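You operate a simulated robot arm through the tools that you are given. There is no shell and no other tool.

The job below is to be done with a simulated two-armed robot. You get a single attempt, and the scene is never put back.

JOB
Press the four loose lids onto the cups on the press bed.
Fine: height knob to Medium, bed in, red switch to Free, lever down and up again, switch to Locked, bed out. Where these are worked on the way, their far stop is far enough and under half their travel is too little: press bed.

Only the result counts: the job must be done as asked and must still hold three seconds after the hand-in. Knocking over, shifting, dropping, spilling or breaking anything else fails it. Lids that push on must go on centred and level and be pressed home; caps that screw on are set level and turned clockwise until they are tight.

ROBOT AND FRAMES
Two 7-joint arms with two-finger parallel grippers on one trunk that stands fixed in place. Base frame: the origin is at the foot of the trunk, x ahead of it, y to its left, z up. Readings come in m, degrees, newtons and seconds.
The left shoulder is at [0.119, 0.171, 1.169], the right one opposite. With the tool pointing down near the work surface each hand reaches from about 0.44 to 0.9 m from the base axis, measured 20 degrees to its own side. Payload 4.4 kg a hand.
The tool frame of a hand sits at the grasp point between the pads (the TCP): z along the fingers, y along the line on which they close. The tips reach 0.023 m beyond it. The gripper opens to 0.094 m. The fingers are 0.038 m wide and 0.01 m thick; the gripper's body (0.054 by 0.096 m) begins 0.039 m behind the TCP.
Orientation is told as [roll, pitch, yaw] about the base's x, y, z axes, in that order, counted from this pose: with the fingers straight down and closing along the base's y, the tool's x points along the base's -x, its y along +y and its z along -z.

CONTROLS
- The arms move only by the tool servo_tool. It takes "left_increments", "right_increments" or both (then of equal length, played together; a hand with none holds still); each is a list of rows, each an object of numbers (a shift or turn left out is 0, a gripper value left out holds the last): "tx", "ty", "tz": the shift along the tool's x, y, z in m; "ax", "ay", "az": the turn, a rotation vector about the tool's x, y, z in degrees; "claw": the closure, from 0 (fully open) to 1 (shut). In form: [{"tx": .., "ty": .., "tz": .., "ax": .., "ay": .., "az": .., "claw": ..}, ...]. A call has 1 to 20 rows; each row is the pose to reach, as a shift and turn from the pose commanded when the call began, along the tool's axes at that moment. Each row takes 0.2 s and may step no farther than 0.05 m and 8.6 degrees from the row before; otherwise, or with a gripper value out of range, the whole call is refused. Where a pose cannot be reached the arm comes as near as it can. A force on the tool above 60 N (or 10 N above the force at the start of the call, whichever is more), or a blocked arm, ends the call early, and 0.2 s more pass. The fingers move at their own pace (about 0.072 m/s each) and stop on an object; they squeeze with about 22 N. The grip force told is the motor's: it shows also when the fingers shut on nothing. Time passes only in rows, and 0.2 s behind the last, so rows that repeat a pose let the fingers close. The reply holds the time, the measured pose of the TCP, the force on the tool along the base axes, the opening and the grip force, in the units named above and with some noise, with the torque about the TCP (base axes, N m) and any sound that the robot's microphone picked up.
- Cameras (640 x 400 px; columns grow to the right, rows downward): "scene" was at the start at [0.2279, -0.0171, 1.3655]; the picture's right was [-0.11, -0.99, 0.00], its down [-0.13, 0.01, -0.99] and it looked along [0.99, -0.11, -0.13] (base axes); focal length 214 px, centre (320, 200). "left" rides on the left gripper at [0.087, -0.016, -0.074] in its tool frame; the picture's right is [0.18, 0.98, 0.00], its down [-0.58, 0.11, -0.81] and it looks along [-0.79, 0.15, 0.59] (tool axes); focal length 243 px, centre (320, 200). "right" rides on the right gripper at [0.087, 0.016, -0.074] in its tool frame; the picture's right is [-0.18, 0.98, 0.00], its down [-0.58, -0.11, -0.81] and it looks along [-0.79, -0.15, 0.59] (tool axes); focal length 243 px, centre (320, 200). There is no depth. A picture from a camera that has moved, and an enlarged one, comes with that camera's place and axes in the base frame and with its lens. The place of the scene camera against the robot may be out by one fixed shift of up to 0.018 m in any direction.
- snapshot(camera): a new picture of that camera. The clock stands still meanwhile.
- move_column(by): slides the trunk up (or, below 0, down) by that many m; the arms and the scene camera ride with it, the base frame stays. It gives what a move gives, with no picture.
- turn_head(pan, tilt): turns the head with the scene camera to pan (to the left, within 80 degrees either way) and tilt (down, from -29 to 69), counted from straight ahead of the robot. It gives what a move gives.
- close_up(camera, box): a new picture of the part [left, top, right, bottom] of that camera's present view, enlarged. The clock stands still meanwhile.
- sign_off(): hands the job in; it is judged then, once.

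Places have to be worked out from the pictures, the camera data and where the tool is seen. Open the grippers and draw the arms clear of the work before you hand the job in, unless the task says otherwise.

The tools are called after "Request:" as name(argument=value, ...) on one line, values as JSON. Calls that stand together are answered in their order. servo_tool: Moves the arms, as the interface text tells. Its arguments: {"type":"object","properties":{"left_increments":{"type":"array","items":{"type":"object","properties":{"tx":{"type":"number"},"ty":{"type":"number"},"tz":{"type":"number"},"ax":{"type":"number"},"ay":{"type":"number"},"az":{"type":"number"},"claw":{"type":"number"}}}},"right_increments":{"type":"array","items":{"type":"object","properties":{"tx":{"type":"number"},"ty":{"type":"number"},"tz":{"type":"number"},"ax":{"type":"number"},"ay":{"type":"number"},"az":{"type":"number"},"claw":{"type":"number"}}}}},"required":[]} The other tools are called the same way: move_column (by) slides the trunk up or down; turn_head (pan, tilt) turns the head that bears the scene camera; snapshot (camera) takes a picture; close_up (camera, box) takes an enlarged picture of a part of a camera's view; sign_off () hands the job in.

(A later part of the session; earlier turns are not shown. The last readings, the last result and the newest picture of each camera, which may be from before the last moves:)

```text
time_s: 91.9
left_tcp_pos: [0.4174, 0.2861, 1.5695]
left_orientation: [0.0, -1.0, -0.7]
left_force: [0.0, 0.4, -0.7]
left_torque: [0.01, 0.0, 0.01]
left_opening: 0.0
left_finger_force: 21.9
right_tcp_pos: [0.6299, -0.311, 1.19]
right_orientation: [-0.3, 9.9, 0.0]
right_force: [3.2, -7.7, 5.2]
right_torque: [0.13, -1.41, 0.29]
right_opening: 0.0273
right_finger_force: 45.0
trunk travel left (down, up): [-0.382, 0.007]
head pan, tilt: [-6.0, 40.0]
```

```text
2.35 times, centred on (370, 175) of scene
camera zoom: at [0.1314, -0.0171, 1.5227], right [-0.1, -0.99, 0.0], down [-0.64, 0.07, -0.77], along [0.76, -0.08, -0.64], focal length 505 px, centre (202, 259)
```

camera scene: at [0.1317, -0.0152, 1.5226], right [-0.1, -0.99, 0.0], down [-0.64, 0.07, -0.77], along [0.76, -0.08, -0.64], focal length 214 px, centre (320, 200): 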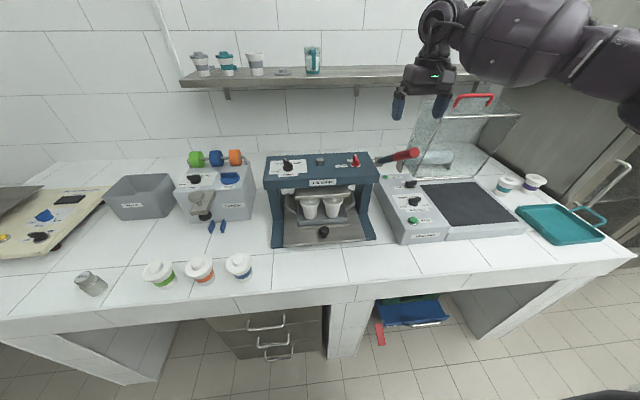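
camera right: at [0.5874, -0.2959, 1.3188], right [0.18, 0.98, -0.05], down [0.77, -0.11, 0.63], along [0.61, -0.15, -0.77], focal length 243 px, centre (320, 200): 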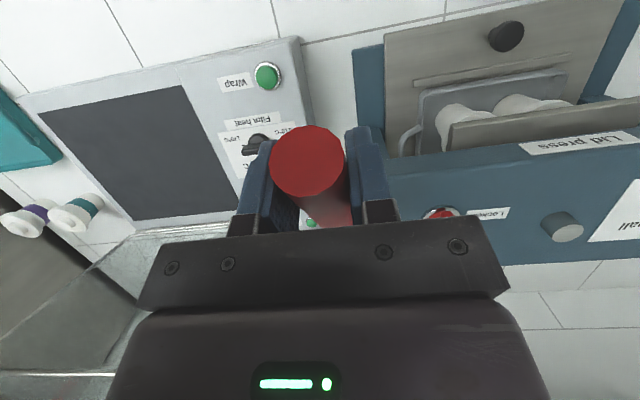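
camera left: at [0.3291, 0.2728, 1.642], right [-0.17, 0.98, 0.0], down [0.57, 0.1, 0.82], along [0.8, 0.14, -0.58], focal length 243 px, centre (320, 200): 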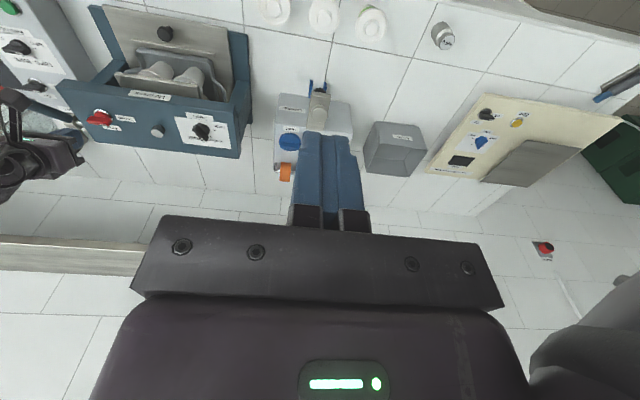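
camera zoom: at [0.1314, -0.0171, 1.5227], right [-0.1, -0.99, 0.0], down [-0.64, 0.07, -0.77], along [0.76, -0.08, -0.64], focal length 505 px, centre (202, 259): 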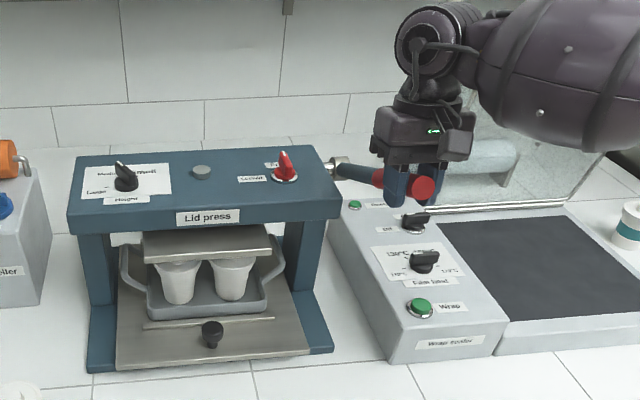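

The lever moves with little force and the platen is coming down. Continuing the arc another 20°.

Request:
servo_tool(right_increments=[{"tx": 0.0023, "tz": 0.0101, "ay": -1.25, "claw": 1}, {"tx": 0.0041, "tz": 0.0202, "ay": -2.5, "claw": 1}, {"tx": 0.0055, "tz": 0.0305, "ay": -3.75, "claw": 1}, {"tx": 0.0064, "tz": 0.0406, "ay": -5, "claw": 1}, {"tx": 0.007, "tz": 0.0509, "ay": -6.25, "claw": 1}, {"tx": 0.0069, "tz": 0.0612, "ay": -7.5, "claw": 1}, {"tx": 0.0066, "tz": 0.0715, "ay": -8.75, "claw": 1}, {"tx": 0.0057, "tz": 0.0817, "ay": -10, "claw": 1}, {"tx": 0.0057, "tz": 0.0817, "ay": -10, "claw": 1}])

Request:
close_up(camera="scene", box=[260, 90, 480, 260])

```text
time_s: 93.9
left_tcp_pos: [0.4176, 0.2867, 1.5703]
left_orientation: [0.1, -1.0, -0.7]
left_force: [-0.7, 0.2, -0.7]
left_torque: [-0.03, 0.02, 0.02]
left_opening: 0.0001
left_finger_force: 21.9
right_tcp_pos: [0.6102, -0.3126, 1.1089]
right_orientation: [-0.2, -0.2, 0.2]
right_force: [-2.1, -3.1, 6.1]
right_torque: [0.12, -1.29, -0.13]
right_opening: 0.0276
right_finger_force: 45.1
trunk travel left (down, up): [-0.382, 0.007]
head pan, tilt: [-6.0, 40.0]
```

```text
2.35 times, centred on (370, 175) of scene
camera zoom: at [0.1307, -0.0162, 1.5227], right [-0.1, -0.99, 0.0], down [-0.64, 0.07, -0.77], along [0.76, -0.08, -0.64], focal length 505 px, centre (202, 259)
```

zoom: 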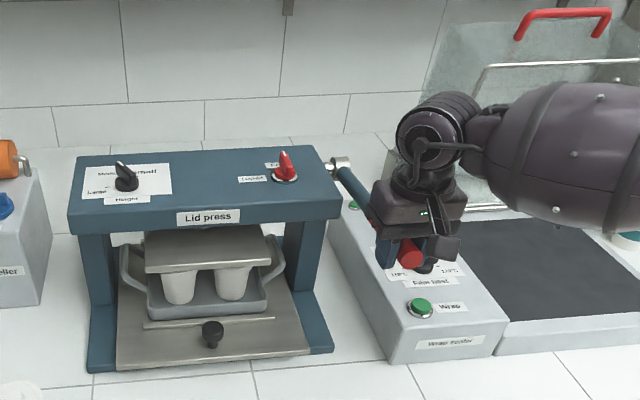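

Platen is nearly on the lids. Continuing down, in smaller portions, watching the force.

Request:
servo_tool(right_increments=[{"tx": 0.0005, "tz": 0.0103, "ay": -1.25, "claw": 1}, {"tx": 0.0006, "tz": 0.0206, "ay": -2.5, "claw": 1}, {"tx": 0.0002, "tz": 0.0309, "ay": -3.75, "claw": 1}, {"tx": -0.0007, "tz": 0.0412, "ay": -5, "claw": 1}, {"tx": -0.0007, "tz": 0.0412, "ay": -5, "claw": 1}])

Request:
close_up(camera="scene", box=[260, 90, 480, 260])

Request:
snapshot(camera="right")

```text
time_s: 95.1
left_tcp_pos: [0.4144, 0.2859, 1.5697]
left_orientation: [0.1, -1.1, -0.7]
left_force: [0.0, 0.2, 0.3]
left_torque: [0.01, 0.01, -0.02]
left_opening: 0.0
left_finger_force: 22.7
right_tcp_pos: [0.61, -0.3131, 1.0693]
right_orientation: [-0.4, -5.2, 0.0]
right_force: [0.1, -6.5, 29.3]
right_torque: [0.08, 0.3, 0.1]
right_opening: 0.0275
right_finger_force: 44.7
trunk travel left (down, up): [-0.382, 0.007]
head pan, tilt: [-6.0, 40.0]
```

```text
2.35 times, centred on (370, 175) of scene
camera zoom: at [0.1291, -0.0156, 1.523], right [-0.1, -0.99, 0.0], down [-0.64, 0.07, -0.77], along [0.76, -0.08, -0.64], focal length 505 px, centre (202, 259)
```

zoom: 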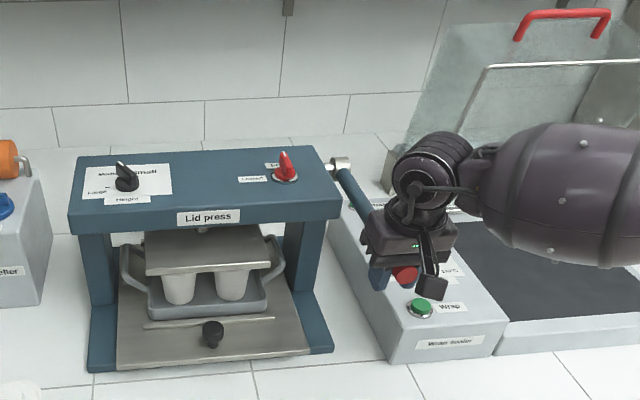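

```text
taken
camera right: at [0.5179, -0.2961, 1.1352], right [0.18, 0.98, 0.01], down [0.5, -0.1, 0.86], along [0.84, -0.15, -0.52], focal length 243 px, centre (320, 200)
```

right: 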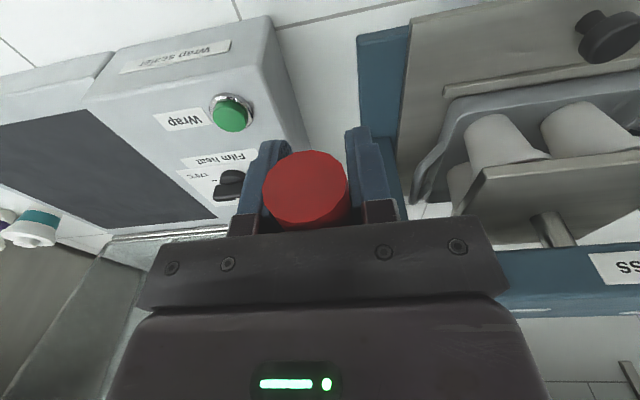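

Resistance has risen to 29 N — the platen is on the lids. Pressing on in small steps.

Request:
servo_tool(right_increments=[{"tx": -0.0002, "tz": 0.005, "ay": -0.6, "claw": 1}, {"tx": -0.0004, "tz": 0.0103, "ay": -1.25, "claw": 1}, {"tx": -0.0008, "tz": 0.0155, "ay": -1.9, "claw": 1}, {"tx": -0.0012, "tz": 0.0205, "ay": -2.5, "claw": 1}, {"tx": -0.0012, "tz": 0.0205, "ay": -2.5, "claw": 1}])

Request:
close_up(camera="scene", box=[260, 90, 480, 260])

Request:
close_up(camera="scene", box=[290, 180, 370, 240])

```text
time_s: 95.7
left_tcp_pos: [0.412, 0.2888, 1.5704]
left_orientation: [0.1, -1.2, -0.7]
left_force: [-0.4, -0.1, -0.7]
left_torque: [0.0, 0.01, -0.02]
left_opening: 0.0001
left_finger_force: 22.1
right_tcp_pos: [0.6119, -0.3128, 1.069]
right_orientation: [-0.2, -6.7, 0.1]
right_force: [-22.9, -4.0, 30.9]
right_torque: [0.18, 0.86, 0.45]
right_opening: 0.0276
right_finger_force: 45.0
trunk travel left (down, up): [-0.382, 0.007]
head pan, tilt: [-6.0, 40.0]
stopped in row 2 (right hand): the force on the tool passed its limit at 64 N (the readings are from after the stop); the commanded pose is now the measured one
```

```text
2.35 times, centred on (370, 175) of scene
camera zoom: at [0.1258, -0.0154, 1.5232], right [-0.1, -0.99, 0.0], down [-0.64, 0.07, -0.77], along [0.76, -0.08, -0.64], focal length 505 px, centre (202, 259)
```

zoom: 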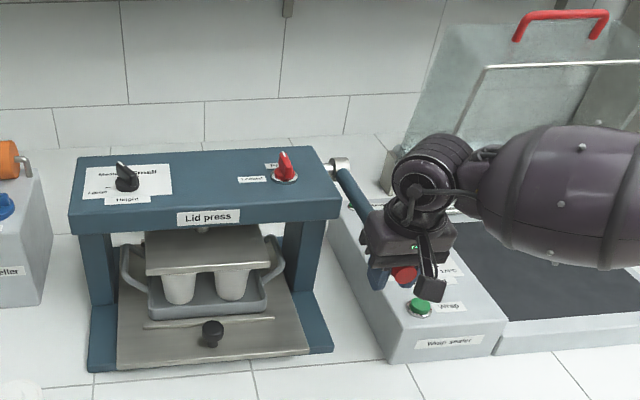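

```text
6.67 times, centred on (330, 210) of scene
camera zoom: at [0.1258, -0.0154, 1.5232], right [-0.1, -0.99, 0.0], down [-0.64, 0.07, -0.77], along [0.76, -0.08, -0.64], focal length 1430 px, centre (253, 133)
```

zoom: 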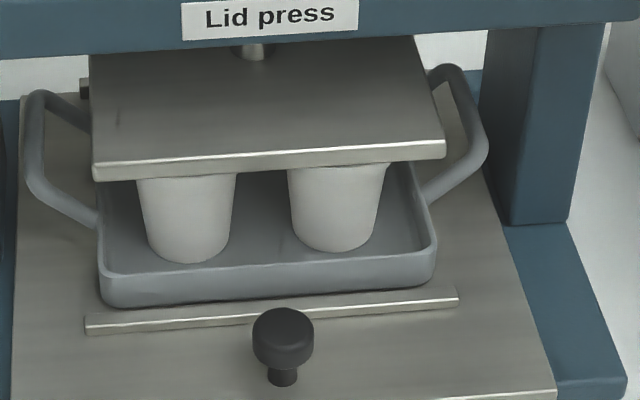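

The lever stopped hard (64 N) at about −6°, i.e. ~40° of travel. Let me look closely at the lids and platen before deciding whether it is fully down.

Request:
close_up(camera="right", box=[400, 60, 640, 260])

Request:
close_up(camera="scene", box=[300, 185, 360, 225])

Request:
snapshot(camera="left")

```text
2.00 times, centred on (520, 160) of right
camera zoom: at [0.5172, -0.2962, 1.1322], right [0.18, 0.98, 0.02], down [0.48, -0.11, 0.87], along [0.86, -0.15, -0.49], focal length 485 px, centre (-80, 280)
```

zoom: 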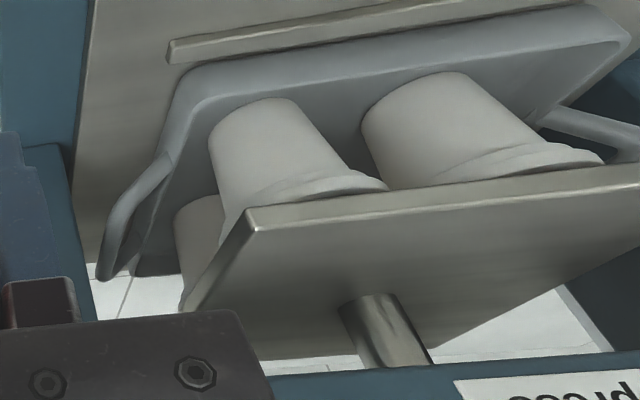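

```text
10.00 times, centred on (330, 205) of scene
camera zoom: at [0.1258, -0.0154, 1.5232], right [-0.1, -0.99, 0.0], down [-0.64, 0.07, -0.77], along [0.76, -0.08, -0.64], focal length 2145 px, centre (220, 150)
```

zoom: 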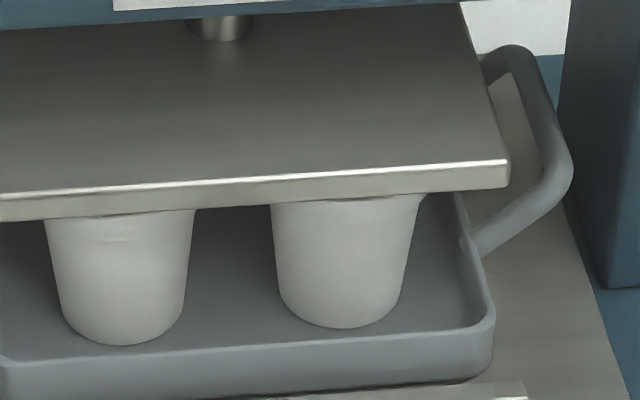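

```text
taken
camera left: at [0.3227, 0.2732, 1.6433], right [-0.17, 0.98, 0.0], down [0.56, 0.1, 0.82], along [0.81, 0.14, -0.57], focal length 243 px, centre (320, 200)
```

left: 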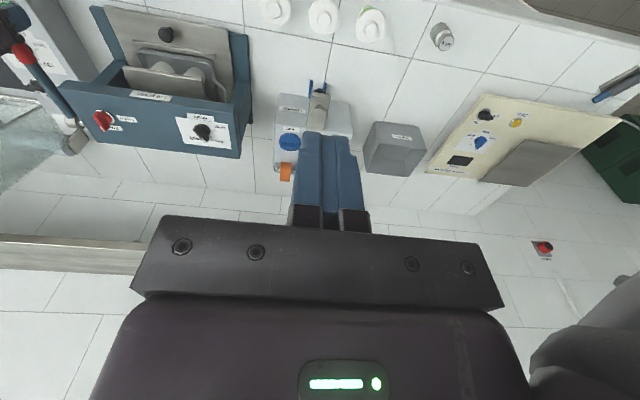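

The lever doesn't give further under 64 N. I'll press once more gently in the tangential direction and hold ~1 s to make sure the lids are home.

Request:
servo_tool(right_increments=[{"tx": 0.001, "tz": 0.0012, "claw": 1}, {"tx": 0.0018, "tz": 0.0022, "claw": 1}, {"tx": 0.0018, "tz": 0.0026, "claw": 1}, {"tx": 0.0018, "tz": 0.0026, "claw": 1}, {"tx": 0.0018, "tz": 0.0026, "claw": 1}, {"tx": 0.0018, "tz": 0.0026, "claw": 1}])

Request:
close_up(camera="scene", box=[300, 185, 360, 225])

```text
time_s: 97.1
left_tcp_pos: [0.4113, 0.2872, 1.5701]
left_orientation: [0.2, -1.3, -0.6]
left_force: [0.2, 0.2, -0.5]
left_torque: [0.02, 0.0, -0.02]
left_opening: 0.0001
left_finger_force: 22.3
right_tcp_pos: [0.6122, -0.3112, 1.0694]
right_orientation: [-0.2, -6.9, -0.1]
right_force: [-26.3, -4.1, 29.5]
right_torque: [0.2, 1.19, 0.3]
right_opening: 0.0275
right_finger_force: 44.7
trunk travel left (down, up): [-0.382, 0.007]
head pan, tilt: [-6.0, 40.0]
stopped in row 6 (right hand): the force on the tool passed its limit at 60 N (the readings are from after the stop); the commanded pose is now the measured one
```

```text
10.00 times, centred on (330, 205) of scene
camera zoom: at [0.1255, -0.0153, 1.523], right [-0.1, -0.99, 0.0], down [-0.64, 0.07, -0.77], along [0.76, -0.08, -0.64], focal length 2145 px, centre (220, 150)
```

zoom: 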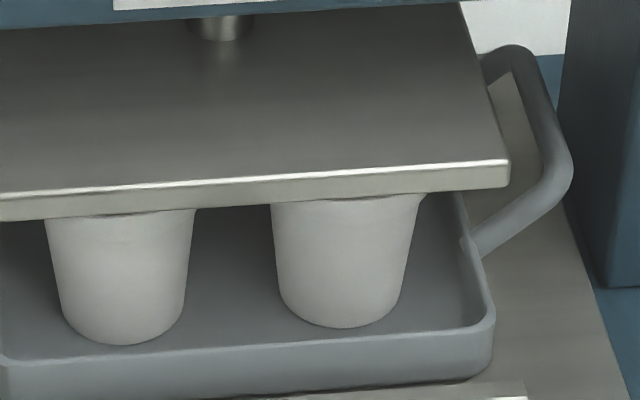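

It is solid at 60 N held for over a second, so the lever is fully down. Raising it back along the same arc.

Request:
servo_tool(right_increments=[{"tx": -0.0004, "tz": -0.0111, "ay": 1.5, "claw": 1}, {"tx": -0.0016, "tz": -0.0235, "ay": 3, "claw": 1}, {"tx": -0.0034, "tz": -0.0357, "ay": 4.6, "claw": 1}, {"tx": -0.0059, "tz": -0.048, "ay": 6.2, "claw": 1}, {"tx": -0.009, "tz": -0.06, "ay": 7.8, "claw": 1}, {"tx": -0.0127, "tz": -0.0718, "ay": 9.4, "claw": 1}, {"tx": -0.0171, "tz": -0.0834, "ay": 11, "claw": 1}, {"tx": -0.0219, "tz": -0.0948, "ay": 12.6, "claw": 1}, {"tx": -0.0274, "tz": -0.1059, "ay": 14.2, "claw": 1}, {"tx": -0.0336, "tz": -0.1167, "ay": 15.8, "claw": 1}, {"tx": -0.0401, "tz": -0.1272, "ay": 17.4, "claw": 1}, {"tx": -0.0475, "tz": -0.1373, "ay": 19, "claw": 1}, {"tx": -0.0524, "tz": -0.1438, "ay": 20.5, "claw": 1}, {"tx": -0.0564, "tz": -0.1486, "ay": 21.9, "claw": 1}, {"tx": -0.0564, "tz": -0.1486, "ay": 21.9, "claw": 1}])

Request:
close_up(camera="scene", box=[260, 90, 480, 260])

Request:
close_up(camera="scene", box=[300, 185, 360, 225])

Request:
snapshot(camera="right")

```text
time_s: 100.3
left_tcp_pos: [0.4163, 0.2868, 1.569]
left_orientation: [0.1, -1.0, -0.7]
left_force: [0.7, 0.0, -0.9]
left_torque: [0.03, 0.02, 0.03]
left_opening: 0.0002
left_finger_force: 21.7
right_tcp_pos: [0.6543, -0.3115, 1.2176]
right_orientation: [-0.3, 15.5, -0.3]
right_force: [-13.6, 6.1, -28.6]
right_torque: [0.42, -0.02, 0.75]
right_opening: 0.028
right_finger_force: 44.6
trunk travel left (down, up): [-0.382, 0.007]
head pan, tilt: [-6.0, 40.0]
```

```text
2.35 times, centred on (370, 175) of scene
camera zoom: at [0.132, -0.0164, 1.5225], right [-0.1, -0.99, 0.0], down [-0.64, 0.07, -0.77], along [0.76, -0.08, -0.64], focal length 505 px, centre (202, 259)
```

zoom: 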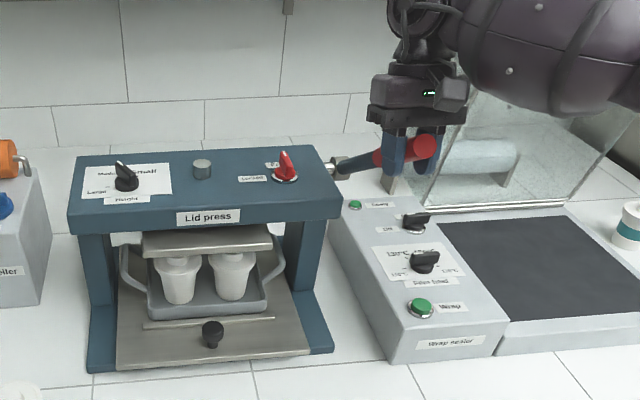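

```text
10.00 times, centred on (330, 205) of scene
camera zoom: at [0.132, -0.0164, 1.5225], right [-0.1, -0.99, 0.0], down [-0.64, 0.07, -0.77], along [0.76, -0.08, -0.64], focal length 2145 px, centre (220, 150)
```

zoom: 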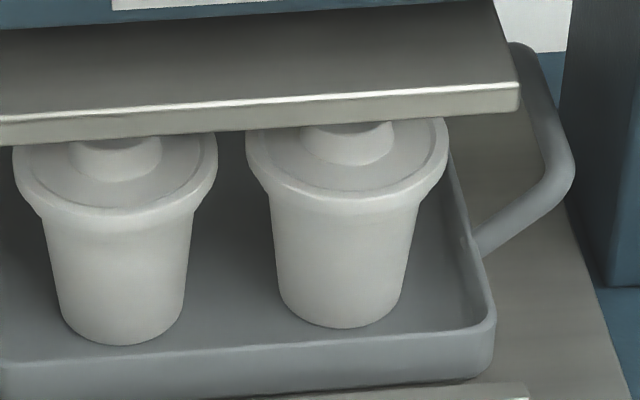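

```text
taken
camera right: at [0.5913, -0.296, 1.3114], right [0.18, 0.98, -0.05], down [0.77, -0.11, 0.62], along [0.61, -0.15, -0.78], focal length 243 px, centre (320, 200)
```

right: 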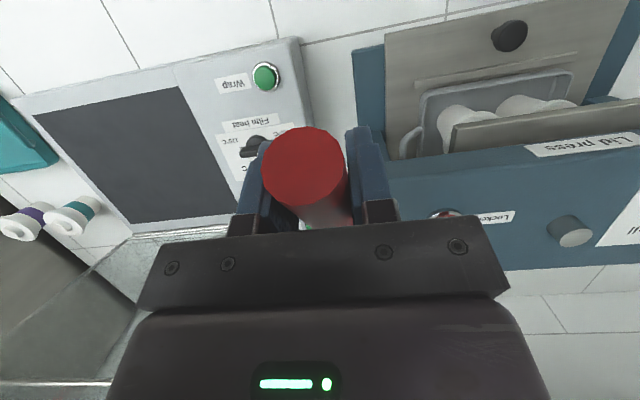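

The lever is back at its upper stop and the platen is up. Easing off the load and opening the gripper to see whether the lever stays up.

Request:
servo_tool(right_increments=[{"tz": 0.0015, "claw": 1}, {"tz": 0.0025, "claw": 1}, {"tz": 0.0025, "claw": 0.6}, {"tz": 0.0025, "claw": 0.3}, {"tz": 0.0025, "claw": 0}, {"tz": 0.0025, "claw": 0}])

Request:
close_up(camera="scene", box=[260, 90, 480, 260])

Request:
snapshot(camera="right")

```text
time_s: 101.7
left_tcp_pos: [0.4177, 0.2872, 1.5694]
left_orientation: [0.1, -1.0, -0.7]
left_force: [0.0, -0.7, 0.3]
left_torque: [-0.01, 0.01, 0.0]
left_opening: 0.0
left_finger_force: 22.1
right_tcp_pos: [0.6541, -0.3115, 1.2162]
right_orientation: [-0.2, 15.2, -0.2]
right_force: [-1.4, -0.6, 0.2]
right_torque: [0.0, 0.0, 0.04]
right_opening: 0.0939
right_finger_force: 0.0
trunk travel left (down, up): [-0.382, 0.007]
head pan, tilt: [-6.0, 40.0]
```

```text
2.35 times, centred on (370, 175) of scene
camera zoom: at [0.1317, -0.016, 1.5226], right [-0.1, -0.99, 0.0], down [-0.64, 0.07, -0.77], along [0.76, -0.08, -0.64], focal length 505 px, centre (202, 259)
```

zoom: 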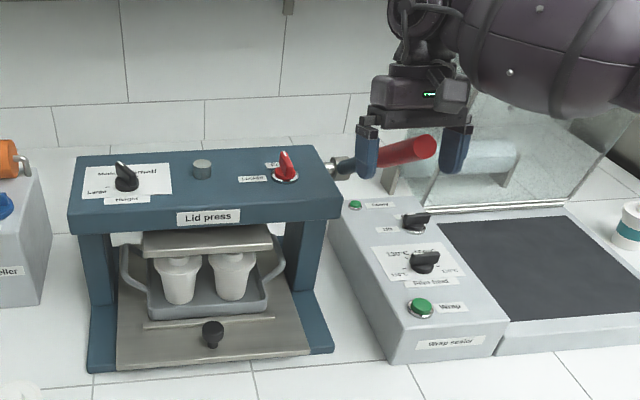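

```text
taken
camera right: at [0.5904, -0.296, 1.3103], right [0.18, 0.98, -0.05], down [0.77, -0.11, 0.63], along [0.61, -0.15, -0.78], focal length 243 px, centre (320, 200)
```

right: 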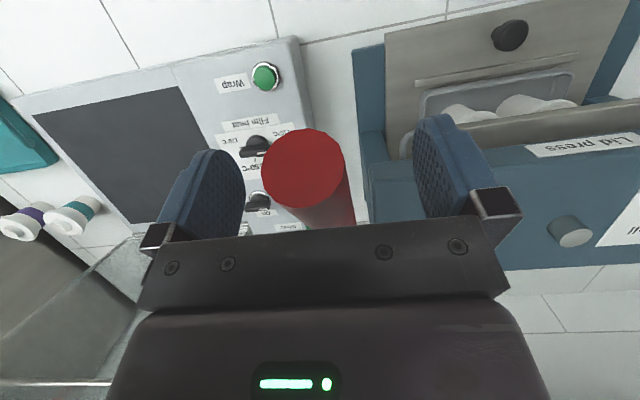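

Lever stays up at exactly its original position. I'll take the same scene zoom as before pressing for a direct comparison of the lids.

Request:
close_up(camera="scene", box=[260, 130, 440, 250])

```text
3.33 times, centred on (350, 190) of scene
camera zoom: at [0.1317, -0.016, 1.5226], right [-0.1, -0.99, 0.0], down [-0.64, 0.07, -0.77], along [0.76, -0.08, -0.64], focal length 715 px, centre (220, 233)
```

zoom: 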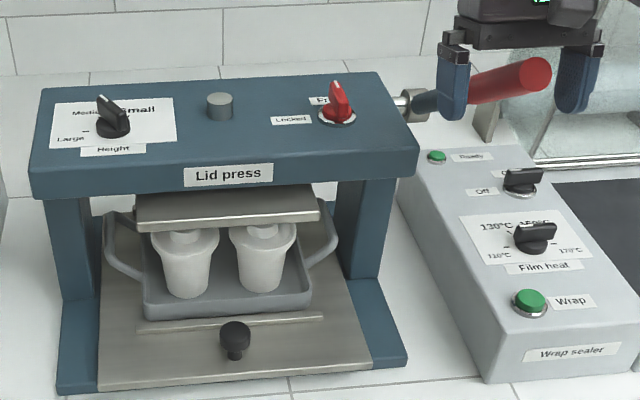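

Now back to the switch: lifting off the lever, closing the fingers and moving to hover front-left of the switch, pitched −20° as before.

Request:
servo_tool(right_increments=[{"tz": -0.031, "claw": 0}, {"tz": -0.065, "claw": 0}, {"tz": -0.1, "claw": 0}, {"tx": 0.0063, "ty": 0.03, "tz": -0.1226, "ay": -6, "claw": 0}, {"tx": 0.0051, "ty": 0.065, "tz": -0.1334, "ay": -13, "claw": 1}, {"tx": -0.012, "ty": 0.1, "tz": -0.1276, "ay": -20, "claw": 1}, {"tx": -0.0365, "ty": 0.125, "tz": -0.1135, "ay": -27, "claw": 1}, {"tx": -0.0686, "ty": 0.1315, "tz": -0.0912, "ay": -32, "claw": 1}, {"tx": -0.0886, "ty": 0.1315, "tz": -0.0706, "ay": -35.2, "claw": 1}, {"tx": -0.0886, "ty": 0.1315, "tz": -0.0706, "ay": -35.2, "claw": 1}])

Request:
snapshot(camera="right")

Request:
snapshot(camera="scene")

```text
time_s: 103.9
left_tcp_pos: [0.4173, 0.287, 1.5683]
left_orientation: [0.2, -1.1, -0.8]
left_force: [0.9, 0.3, 0.1]
left_torque: [0.01, 0.01, 0.05]
left_opening: 0.0
left_finger_force: 22.3
right_tcp_pos: [0.7583, -0.1811, 1.2611]
right_orientation: [-0.2, -20.2, -0.1]
right_force: [0.4, 1.1, 0.1]
right_torque: [-0.04, -0.01, 0.0]
right_opening: 0.0
right_finger_force: 21.6
trunk travel left (down, up): [-0.382, 0.007]
head pan, tilt: [-6.0, 40.0]
```

```text
taken
camera right: at [0.6514, -0.1645, 1.3012], right [0.18, 0.98, 0.06], down [0.27, -0.11, 0.96], along [0.95, -0.15, -0.28], focal length 243 px, centre (320, 200)
```

right: 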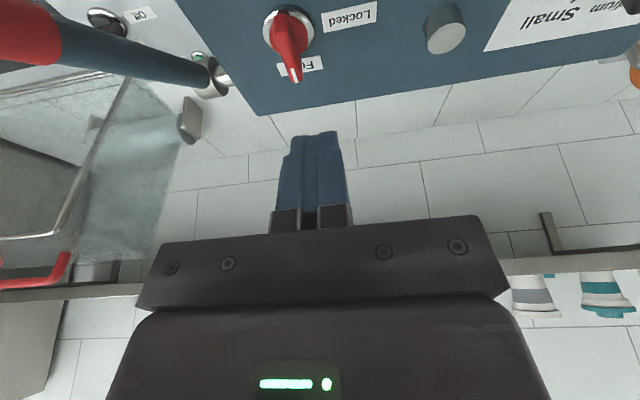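

```text
taken
camera scene: at [0.1315, -0.0159, 1.5227], right [-0.1, -0.99, 0.0], down [-0.64, 0.07, -0.77], along [0.76, -0.08, -0.64], focal length 214 px, centre (320, 200)
```

scene: 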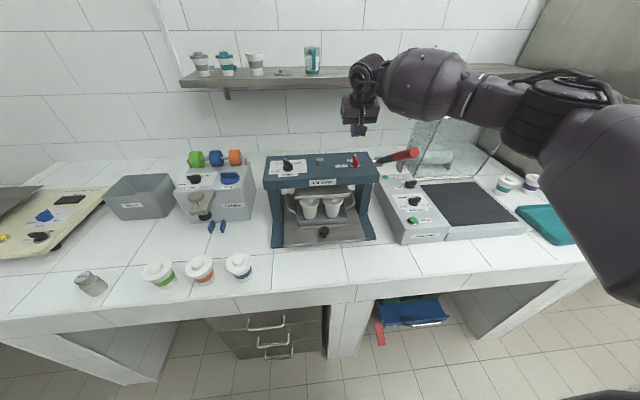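

Descending left of the bar's tail end (TCP to about (0.7645, −0.180, 1.152)).

Request:
servo_tool(right_increments=[{"tx": 0.008, "tz": 0.027, "claw": 1}, {"tx": 0.016, "tz": 0.054, "claw": 1}, {"tx": 0.024, "tz": 0.08, "claw": 1}, {"tx": 0.03, "ty": 0.001, "tz": 0.098, "claw": 1}, {"tx": 0.032, "ty": 0.001, "tz": 0.1044, "claw": 1}, {"tx": 0.032, "ty": 0.001, "tz": 0.1044, "claw": 1}])

Request:
close_up(camera="right", box=[180, 80, 420, 230])

```text
time_s: 105.3
left_tcp_pos: [0.4177, 0.2879, 1.5698]
left_orientation: [0.2, -1.0, -0.7]
left_force: [-0.1, -0.2, -0.1]
left_torque: [0.02, 0.04, 0.02]
left_opening: 0.0
left_finger_force: 22.0
right_tcp_pos: [0.7647, -0.1796, 1.1521]
right_orientation: [-0.2, -20.1, -0.1]
right_force: [-0.8, -0.7, -0.3]
right_torque: [-0.03, -0.01, 0.01]
right_opening: 0.0
right_finger_force: 21.8
trunk travel left (down, up): [-0.382, 0.007]
head pan, tilt: [-6.0, 40.0]
```

```text
2.67 times, centred on (300, 155) of right
camera zoom: at [0.6577, -0.1639, 1.1913], right [0.18, 0.98, 0.06], down [0.27, -0.11, 0.96], along [0.95, -0.15, -0.28], focal length 647 px, centre (373, 320)
```

zoom: 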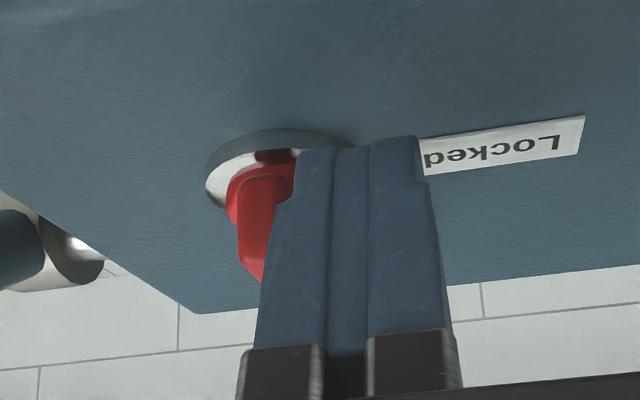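

The finger is just left of the tail. Pushing toward −y along the arc that swings the tail to the right (pointer back to Locked), about 30° first.

Request:
servo_tool(right_increments=[{"ty": -0.002, "claw": 1}, {"tx": 0.0005, "ty": -0.004, "tz": -0.0002, "claw": 1}, {"tx": 0.001, "ty": -0.006, "tz": -0.0004, "claw": 1}, {"tx": 0.0013, "ty": -0.008, "tz": -0.0005, "claw": 1}, {"tx": 0.0013, "ty": -0.01, "tz": -0.0005, "claw": 1}, {"tx": 0.0013, "ty": -0.01, "tz": -0.0005, "claw": 1}])

Request:
close_up(camera="right", box=[180, 80, 420, 230])

```text
time_s: 106.7
left_tcp_pos: [0.4178, 0.2881, 1.5683]
left_orientation: [0.1, -1.0, -0.8]
left_force: [0.1, 0.1, 0.7]
left_torque: [0.01, -0.03, 0.02]
left_opening: 0.0001
left_finger_force: 21.5
right_tcp_pos: [0.7624, -0.1892, 1.1521]
right_orientation: [-0.2, -20.0, 0.0]
right_force: [-0.1, 2.5, 0.1]
right_torque: [0.03, 0.03, 0.09]
right_opening: 0.0
right_finger_force: 22.5
trunk travel left (down, up): [-0.382, 0.007]
head pan, tilt: [-6.0, 40.0]
```

```text
2.67 times, centred on (300, 155) of right
camera zoom: at [0.6561, -0.1738, 1.1915], right [0.17, 0.98, 0.06], down [0.27, -0.11, 0.96], along [0.95, -0.15, -0.28], focal length 647 px, centre (373, 320)
```

zoom: 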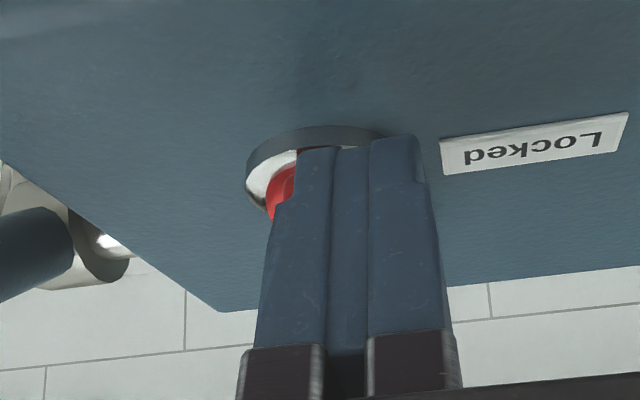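

The finger slid in front of the tail rather than against its side. Backing off +12 mm in y, advancing 8 mm in x, then pushing again.

Request:
servo_tool(right_increments=[{"ty": 0.005, "claw": 1}, {"ty": 0.0125, "claw": 1}, {"tx": -0.004, "ty": 0.0125, "tz": 0.0015, "claw": 1}, {"tx": -0.008, "ty": 0.0125, "tz": 0.0029, "claw": 1}, {"tx": -0.008, "ty": 0.0125, "tz": 0.0029, "claw": 1}])

Request:
close_up(camera="right", box=[180, 80, 420, 230])

```text
time_s: 107.9
left_tcp_pos: [0.4167, 0.2865, 1.5685]
left_orientation: [0.2, -1.0, -0.7]
left_force: [0.0, 1.3, -0.4]
left_torque: [-0.03, -0.02, 0.02]
left_opening: 0.0
left_finger_force: 22.3
right_tcp_pos: [0.7725, -0.1771, 1.1525]
right_orientation: [-0.2, -20.1, -0.1]
right_force: [0.1, -0.5, 0.5]
right_torque: [0.01, 0.0, 0.01]
right_opening: 0.0
right_finger_force: 21.9
trunk travel left (down, up): [-0.382, 0.007]
head pan, tilt: [-6.0, 40.0]
```

```text
2.67 times, centred on (300, 155) of right
camera zoom: at [0.6646, -0.1618, 1.1912], right [0.18, 0.98, 0.06], down [0.27, -0.11, 0.96], along [0.95, -0.15, -0.28], focal length 647 px, centre (373, 320)
```

zoom: 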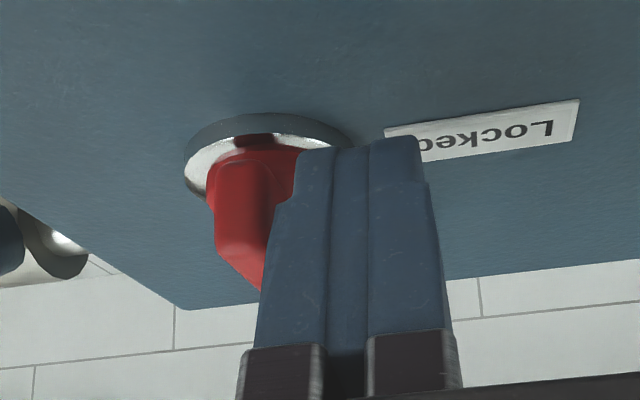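

Now the finger is alongside the bar's tail half. Pushing −y along the arc again.

Request:
servo_tool(right_increments=[{"ty": -0.003, "claw": 1}, {"ty": -0.0055, "claw": 1}, {"tx": 0.0005, "ty": -0.007, "tz": -0.0002, "claw": 1}, {"tx": 0.0009, "ty": -0.0085, "tz": -0.0003, "claw": 1}, {"tx": 0.0012, "ty": -0.01, "tz": -0.0004, "claw": 1}, {"tx": 0.0014, "ty": -0.0115, "tz": -0.0005, "claw": 1}, {"tx": 0.0014, "ty": -0.013, "tz": -0.0005, "claw": 1}, {"tx": 0.0014, "ty": -0.013, "tz": -0.0005, "claw": 1}])

Request:
close_up(camera="right", box=[180, 80, 420, 230])

Request:
close_up(camera="left", box=[0, 60, 160, 180])

```text
time_s: 109.7
left_tcp_pos: [0.4172, 0.2873, 1.5681]
left_orientation: [0.1, -1.0, -0.7]
left_force: [0.1, -0.6, 1.0]
left_torque: [-0.04, -0.04, -0.02]
left_opening: 0.0001
left_finger_force: 21.6
right_tcp_pos: [0.77, -0.1905, 1.1508]
right_orientation: [-0.2, -20.1, 0.0]
right_force: [-1.5, 2.2, -1.8]
right_torque: [0.07, 0.05, 0.06]
right_opening: 0.0004
right_finger_force: 22.3
trunk travel left (down, up): [-0.382, 0.007]
head pan, tilt: [-6.0, 40.0]
```

```text
2.67 times, centred on (300, 155) of right
camera zoom: at [0.663, -0.1738, 1.1918], right [0.17, 0.98, 0.06], down [0.27, -0.11, 0.96], along [0.95, -0.15, -0.28], focal length 647 px, centre (373, 320)
```

zoom: 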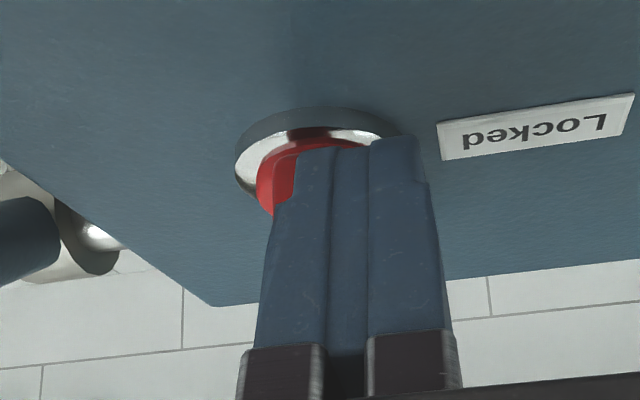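

```text
3.33 times, centred on (80, 120) of left
camera zoom: at [0.3289, 0.2729, 1.642], right [-0.17, 0.98, 0.0], down [0.57, 0.1, 0.82], along [0.8, 0.14, -0.58], focal length 809 px, centre (1120, 467)
```

zoom: 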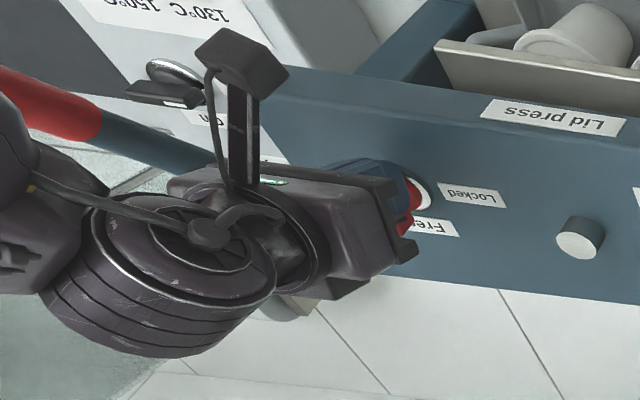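

The bar's response is unclear from this angle. Lifting the hand slightly to look at the switch directly.

Request:
servo_tool(right_increments=[{"ty": 0.004, "tx": -0.007, "tz": -0.0188, "claw": 1}, {"ty": 0.004, "tx": -0.0137, "tz": -0.0376, "claw": 1}, {"ty": 0.004, "tx": -0.0205, "tz": -0.0564, "claw": 1}, {"ty": 0.004, "tx": -0.0205, "tz": -0.0564, "claw": 1}])

Request:
close_up(camera="right", box=[200, 0, 440, 150])

Request:
close_up(camera="left", box=[0, 60, 160, 180])

```text
time_s: 110.7
left_tcp_pos: [0.4179, 0.2864, 1.5687]
left_orientation: [0.1, -1.0, -0.7]
left_force: [-0.1, -0.9, -0.3]
left_torque: [-0.01, 0.01, -0.01]
left_opening: 0.0002
left_finger_force: 21.6
right_tcp_pos: [0.7713, -0.1866, 1.2127]
right_orientation: [-0.2, -20.0, -0.2]
right_force: [0.9, 0.1, 0.5]
right_torque: [0.03, 0.0, 0.03]
right_opening: 0.0001
right_finger_force: 21.8
trunk travel left (down, up): [-0.382, 0.007]
head pan, tilt: [-6.0, 40.0]
```

```text
2.67 times, centred on (320, 75) of right
camera zoom: at [0.6639, -0.1708, 1.2514], right [0.18, 0.98, 0.06], down [0.27, -0.11, 0.96], along [0.95, -0.15, -0.28], focal length 647 px, centre (320, 533)
```

zoom: 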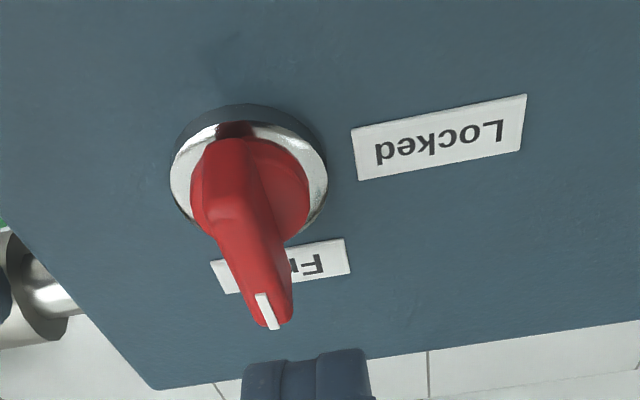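

```text
3.33 times, centred on (80, 120) of left
camera zoom: at [0.3293, 0.2724, 1.642], right [-0.17, 0.98, 0.0], down [0.57, 0.1, 0.82], along [0.8, 0.14, -0.58], focal length 809 px, centre (1120, 467)
```

zoom: 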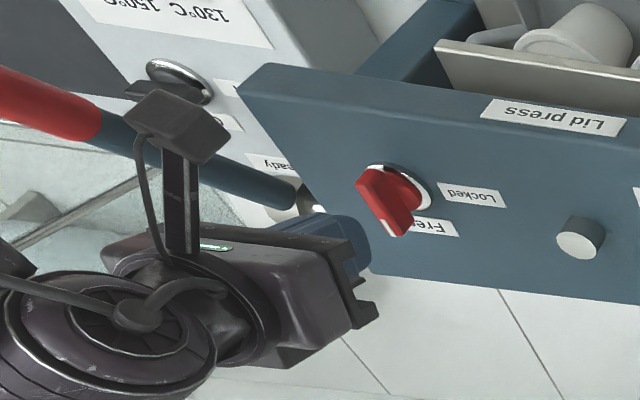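

The bar has only turned slightly; the finger simply hasn't pushed far enough in −y. Descending again and following a longer arc to about 60°.

Request:
servo_tool(right_increments=[{"tx": 0.0072, "ty": 0.0036, "tz": 0.019, "claw": 1}, {"tx": 0.0144, "ty": 0.0036, "tz": 0.038, "claw": 1}, {"tx": 0.0216, "ty": 0.0036, "tz": 0.0567, "claw": 1}, {"tx": 0.0225, "ty": 0.0012, "tz": 0.0563, "claw": 1}, {"tx": 0.0234, "ty": -0.0014, "tz": 0.056, "claw": 1}, {"tx": 0.0247, "ty": -0.0042, "tz": 0.0556, "claw": 1}, {"tx": 0.0252, "ty": -0.0073, "tz": 0.0554, "claw": 1}, {"tx": 0.025, "ty": -0.0104, "tz": 0.0555, "claw": 1}, {"tx": 0.024, "ty": -0.0133, "tz": 0.0558, "claw": 1}, {"tx": 0.024, "ty": -0.0133, "tz": 0.0558, "claw": 1}])

Request:
close_up(camera="right", box=[180, 80, 420, 230])

Request:
close_up(camera="left", box=[0, 60, 160, 180])

```text
time_s: 112.9
left_tcp_pos: [0.4177, 0.2863, 1.5708]
left_orientation: [0.1, -1.1, -0.7]
left_force: [-0.4, 0.1, -0.3]
left_torque: [0.0, 0.02, 0.0]
left_opening: 0.0
left_finger_force: 22.0
right_tcp_pos: [0.7668, -0.2014, 1.1516]
right_orientation: [-0.3, -19.9, -0.2]
right_force: [-6.5, -2.6, -1.7]
right_torque: [-0.02, 0.19, -0.11]
right_opening: 0.0001
right_finger_force: 22.2
trunk travel left (down, up): [-0.382, 0.007]
head pan, tilt: [-6.0, 40.0]
```

```text
2.67 times, centred on (300, 155) of right
camera zoom: at [0.6592, -0.1855, 1.1906], right [0.18, 0.98, 0.06], down [0.27, -0.11, 0.96], along [0.95, -0.15, -0.28], focal length 647 px, centre (373, 320)
```

zoom: 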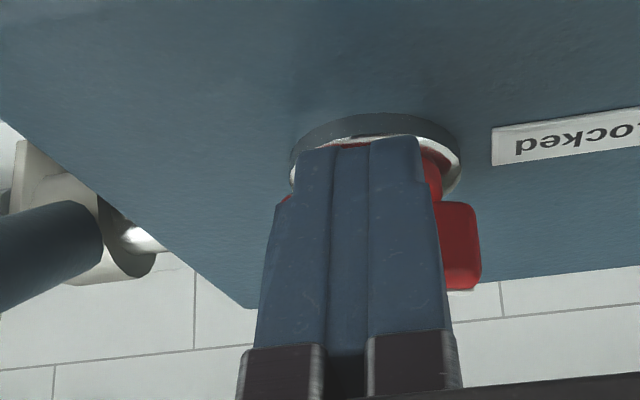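

```text
3.33 times, centred on (80, 120) of left
camera zoom: at [0.3281, 0.2722, 1.6423], right [-0.17, 0.98, 0.0], down [0.57, 0.1, 0.82], along [0.8, 0.14, -0.58], focal length 809 px, centre (1120, 467)
```

zoom: 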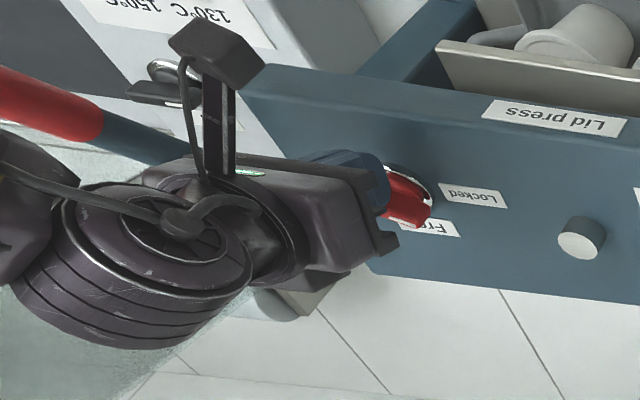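

The pointer end has swung to the left side — about 75°. Finishing by centring the finger in front of the bar and pressing +x to square it at 90°.

Request:
servo_tool(right_increments=[{"tx": -0.0012, "ty": -0.0012, "tz": 0.0004, "claw": 1}, {"tx": -0.0026, "ty": -0.0024, "tz": 0.001, "claw": 1}, {"tx": -0.0042, "ty": -0.0031, "tz": 0.0015, "claw": 1}, {"tx": -0.0056, "ty": -0.0031, "tz": 0.0021, "claw": 1}, {"tx": -0.0056, "ty": -0.0031, "tz": 0.0021, "claw": 1}])

Request:
close_up(camera="right", box=[180, 80, 420, 230])

Request:
close_up(camera="left", box=[0, 60, 160, 180])

```text
time_s: 114.1
left_tcp_pos: [0.4128, 0.2865, 1.5697]
left_orientation: [0.1, -1.1, -0.6]
left_force: [0.9, 0.6, 0.1]
left_torque: [-0.01, -0.01, 0.02]
left_opening: 0.0
left_finger_force: 21.7
right_tcp_pos: [0.7684, -0.2033, 1.1519]
right_orientation: [-0.2, -19.9, -0.1]
right_force: [-39.5, -3.8, -10.2]
right_torque: [0.24, 0.83, -0.19]
right_opening: 0.0
right_finger_force: 21.6
trunk travel left (down, up): [-0.382, 0.007]
head pan, tilt: [-6.0, 40.0]
```

```text
2.67 times, centred on (300, 155) of right
camera zoom: at [0.6614, -0.1879, 1.1911], right [0.18, 0.98, 0.06], down [0.27, -0.11, 0.96], along [0.95, -0.15, -0.29], focal length 647 px, centre (373, 320)
```

zoom: 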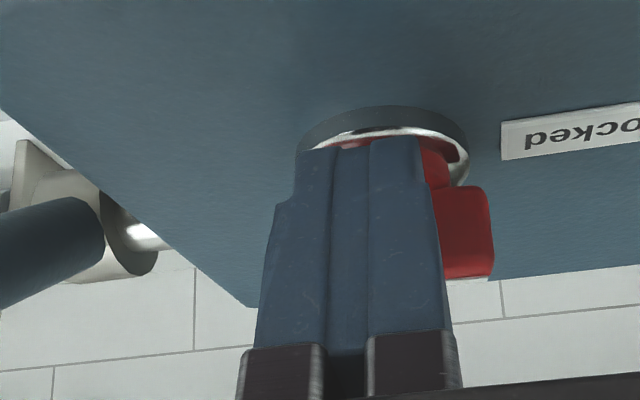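

```text
3.33 times, centred on (80, 120) of left
camera zoom: at [0.3243, 0.2715, 1.6432], right [-0.17, 0.98, 0.0], down [0.57, 0.1, 0.82], along [0.81, 0.14, -0.57], focal length 809 px, centre (1120, 467)
```

zoom: 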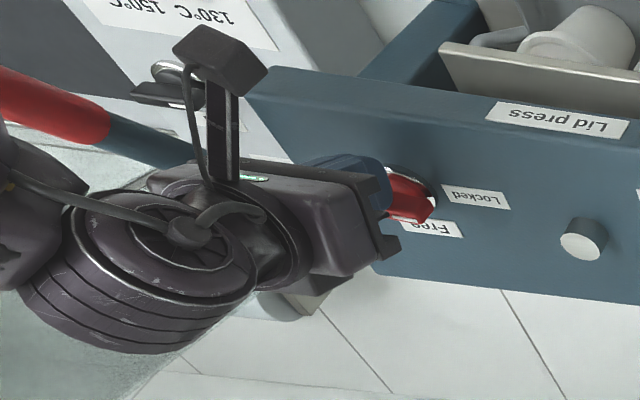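

The finger is flush against the bar (40 N), so it should be squared at Locked. Backing off and lifting to check.

Request:
servo_tool(right_increments=[{"tx": 0.005, "tz": -0.0018, "claw": 1}, {"tx": 0.012, "tz": -0.0044, "claw": 1}, {"tx": 0.006, "tz": -0.025, "claw": 1}, {"tx": -0.006, "tz": -0.065, "claw": 1}, {"tx": -0.018, "tz": -0.1, "claw": 1}, {"tx": -0.018, "tz": -0.1, "claw": 1}])

Request:
close_up(camera="right", box=[200, 0, 440, 150])

Request:
close_up(camera="left", box=[0, 60, 160, 180])

Request:
close_up(camera="scene", box=[320, 140, 400, 190])

```text
time_s: 115.5
left_tcp_pos: [0.4179, 0.2872, 1.5688]
left_orientation: [0.2, -1.0, -0.7]
left_force: [0.6, 0.7, -0.4]
left_torque: [0.04, 0.01, 0.01]
left_opening: 0.0
left_finger_force: 22.1
right_tcp_pos: [0.7572, -0.203, 1.2498]
right_orientation: [-0.2, -20.0, -0.2]
right_force: [0.6, -0.2, -1.5]
right_torque: [0.01, 0.0, 0.01]
right_opening: 0.0001
right_finger_force: 22.0
trunk travel left (down, up): [-0.382, 0.007]
head pan, tilt: [-6.0, 40.0]
```

```text
2.67 times, centred on (320, 75) of right
camera zoom: at [0.6498, -0.1865, 1.2897], right [0.18, 0.98, 0.06], down [0.27, -0.11, 0.96], along [0.95, -0.15, -0.28], focal length 647 px, centre (320, 533)
```

zoom: 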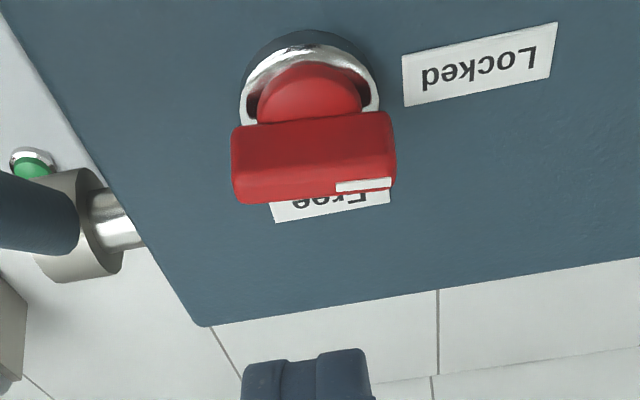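

```text
3.33 times, centred on (80, 120) of left
camera zoom: at [0.3295, 0.2722, 1.642], right [-0.17, 0.98, 0.0], down [0.57, 0.1, 0.82], along [0.8, 0.14, -0.58], focal length 809 px, centre (1120, 467)
```

zoom: 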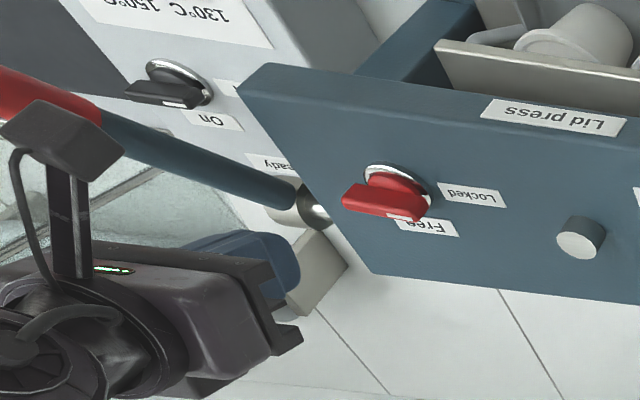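

```text
8.00 times, centred on (360, 165) of scene
camera zoom: at [0.1321, -0.0163, 1.5226], right [-0.1, -0.99, 0.0], down [-0.64, 0.07, -0.77], along [0.76, -0.08, -0.64], focal length 1716 px, centre (0, 480)
```

zoom: 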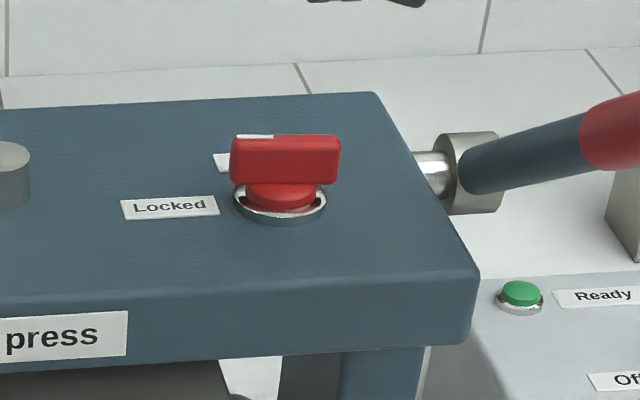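

The switch is close to Locked but about 6° short. I'll press +x on the tail half only (right side of the axis) to bring it fully round.

Request:
servo_tool(right_increments=[{"tx": 0.011, "ty": -0.006, "tz": 0.031, "claw": 1}, {"tx": 0.022, "ty": -0.012, "tz": 0.061, "claw": 1}, {"tx": 0.0335, "ty": -0.0175, "tz": 0.0921, "claw": 1}, {"tx": 0.0335, "ty": -0.0175, "tz": 0.0921, "claw": 1}, {"tx": 0.0255, "ty": -0.0175, "tz": 0.095, "claw": 1}, {"tx": 0.0227, "ty": -0.0175, "tz": 0.096, "claw": 1}, {"tx": 0.0208, "ty": -0.0175, "tz": 0.0967, "claw": 1}, {"tx": 0.0208, "ty": -0.0175, "tz": 0.0967, "claw": 1}])

Request:
close_up(camera="right", box=[180, 80, 420, 230])

Request:
close_up(camera="left", box=[40, 90, 160, 165])

```text
time_s: 117.3
left_tcp_pos: [0.4172, 0.2866, 1.5695]
left_orientation: [0.1, -1.0, -0.8]
left_force: [0.8, 0.4, 1.0]
left_torque: [-0.02, 0.0, -0.01]
left_opening: 0.0
left_finger_force: 21.4
right_tcp_pos: [0.7686, -0.2209, 1.1544]
right_orientation: [-0.2, -20.2, -0.1]
right_force: [-4.7, -1.4, -1.7]
right_torque: [-0.03, 0.07, -0.06]
right_opening: 0.0
right_finger_force: 22.2
trunk travel left (down, up): [-0.382, 0.007]
head pan, tilt: [-6.0, 40.0]
```

```text
2.67 times, centred on (300, 155) of right
camera zoom: at [0.6612, -0.2046, 1.1928], right [0.18, 0.98, 0.06], down [0.27, -0.11, 0.96], along [0.95, -0.15, -0.28], focal length 647 px, centre (373, 320)
```

zoom: 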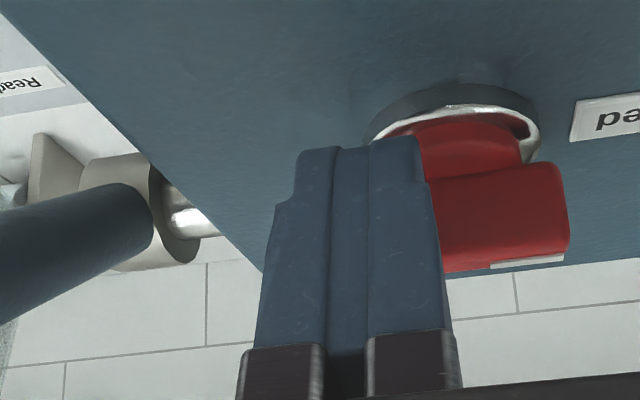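

```text
5.33 times, centred on (100, 128) of left
camera zoom: at [0.3284, 0.2722, 1.6423], right [-0.17, 0.98, 0.0], down [0.57, 0.1, 0.82], along [0.8, 0.14, -0.58], focal length 1294 px, centre (1493, 587)
```

zoom: 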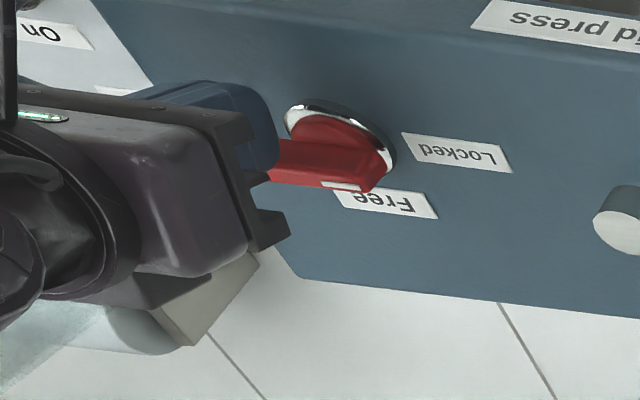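

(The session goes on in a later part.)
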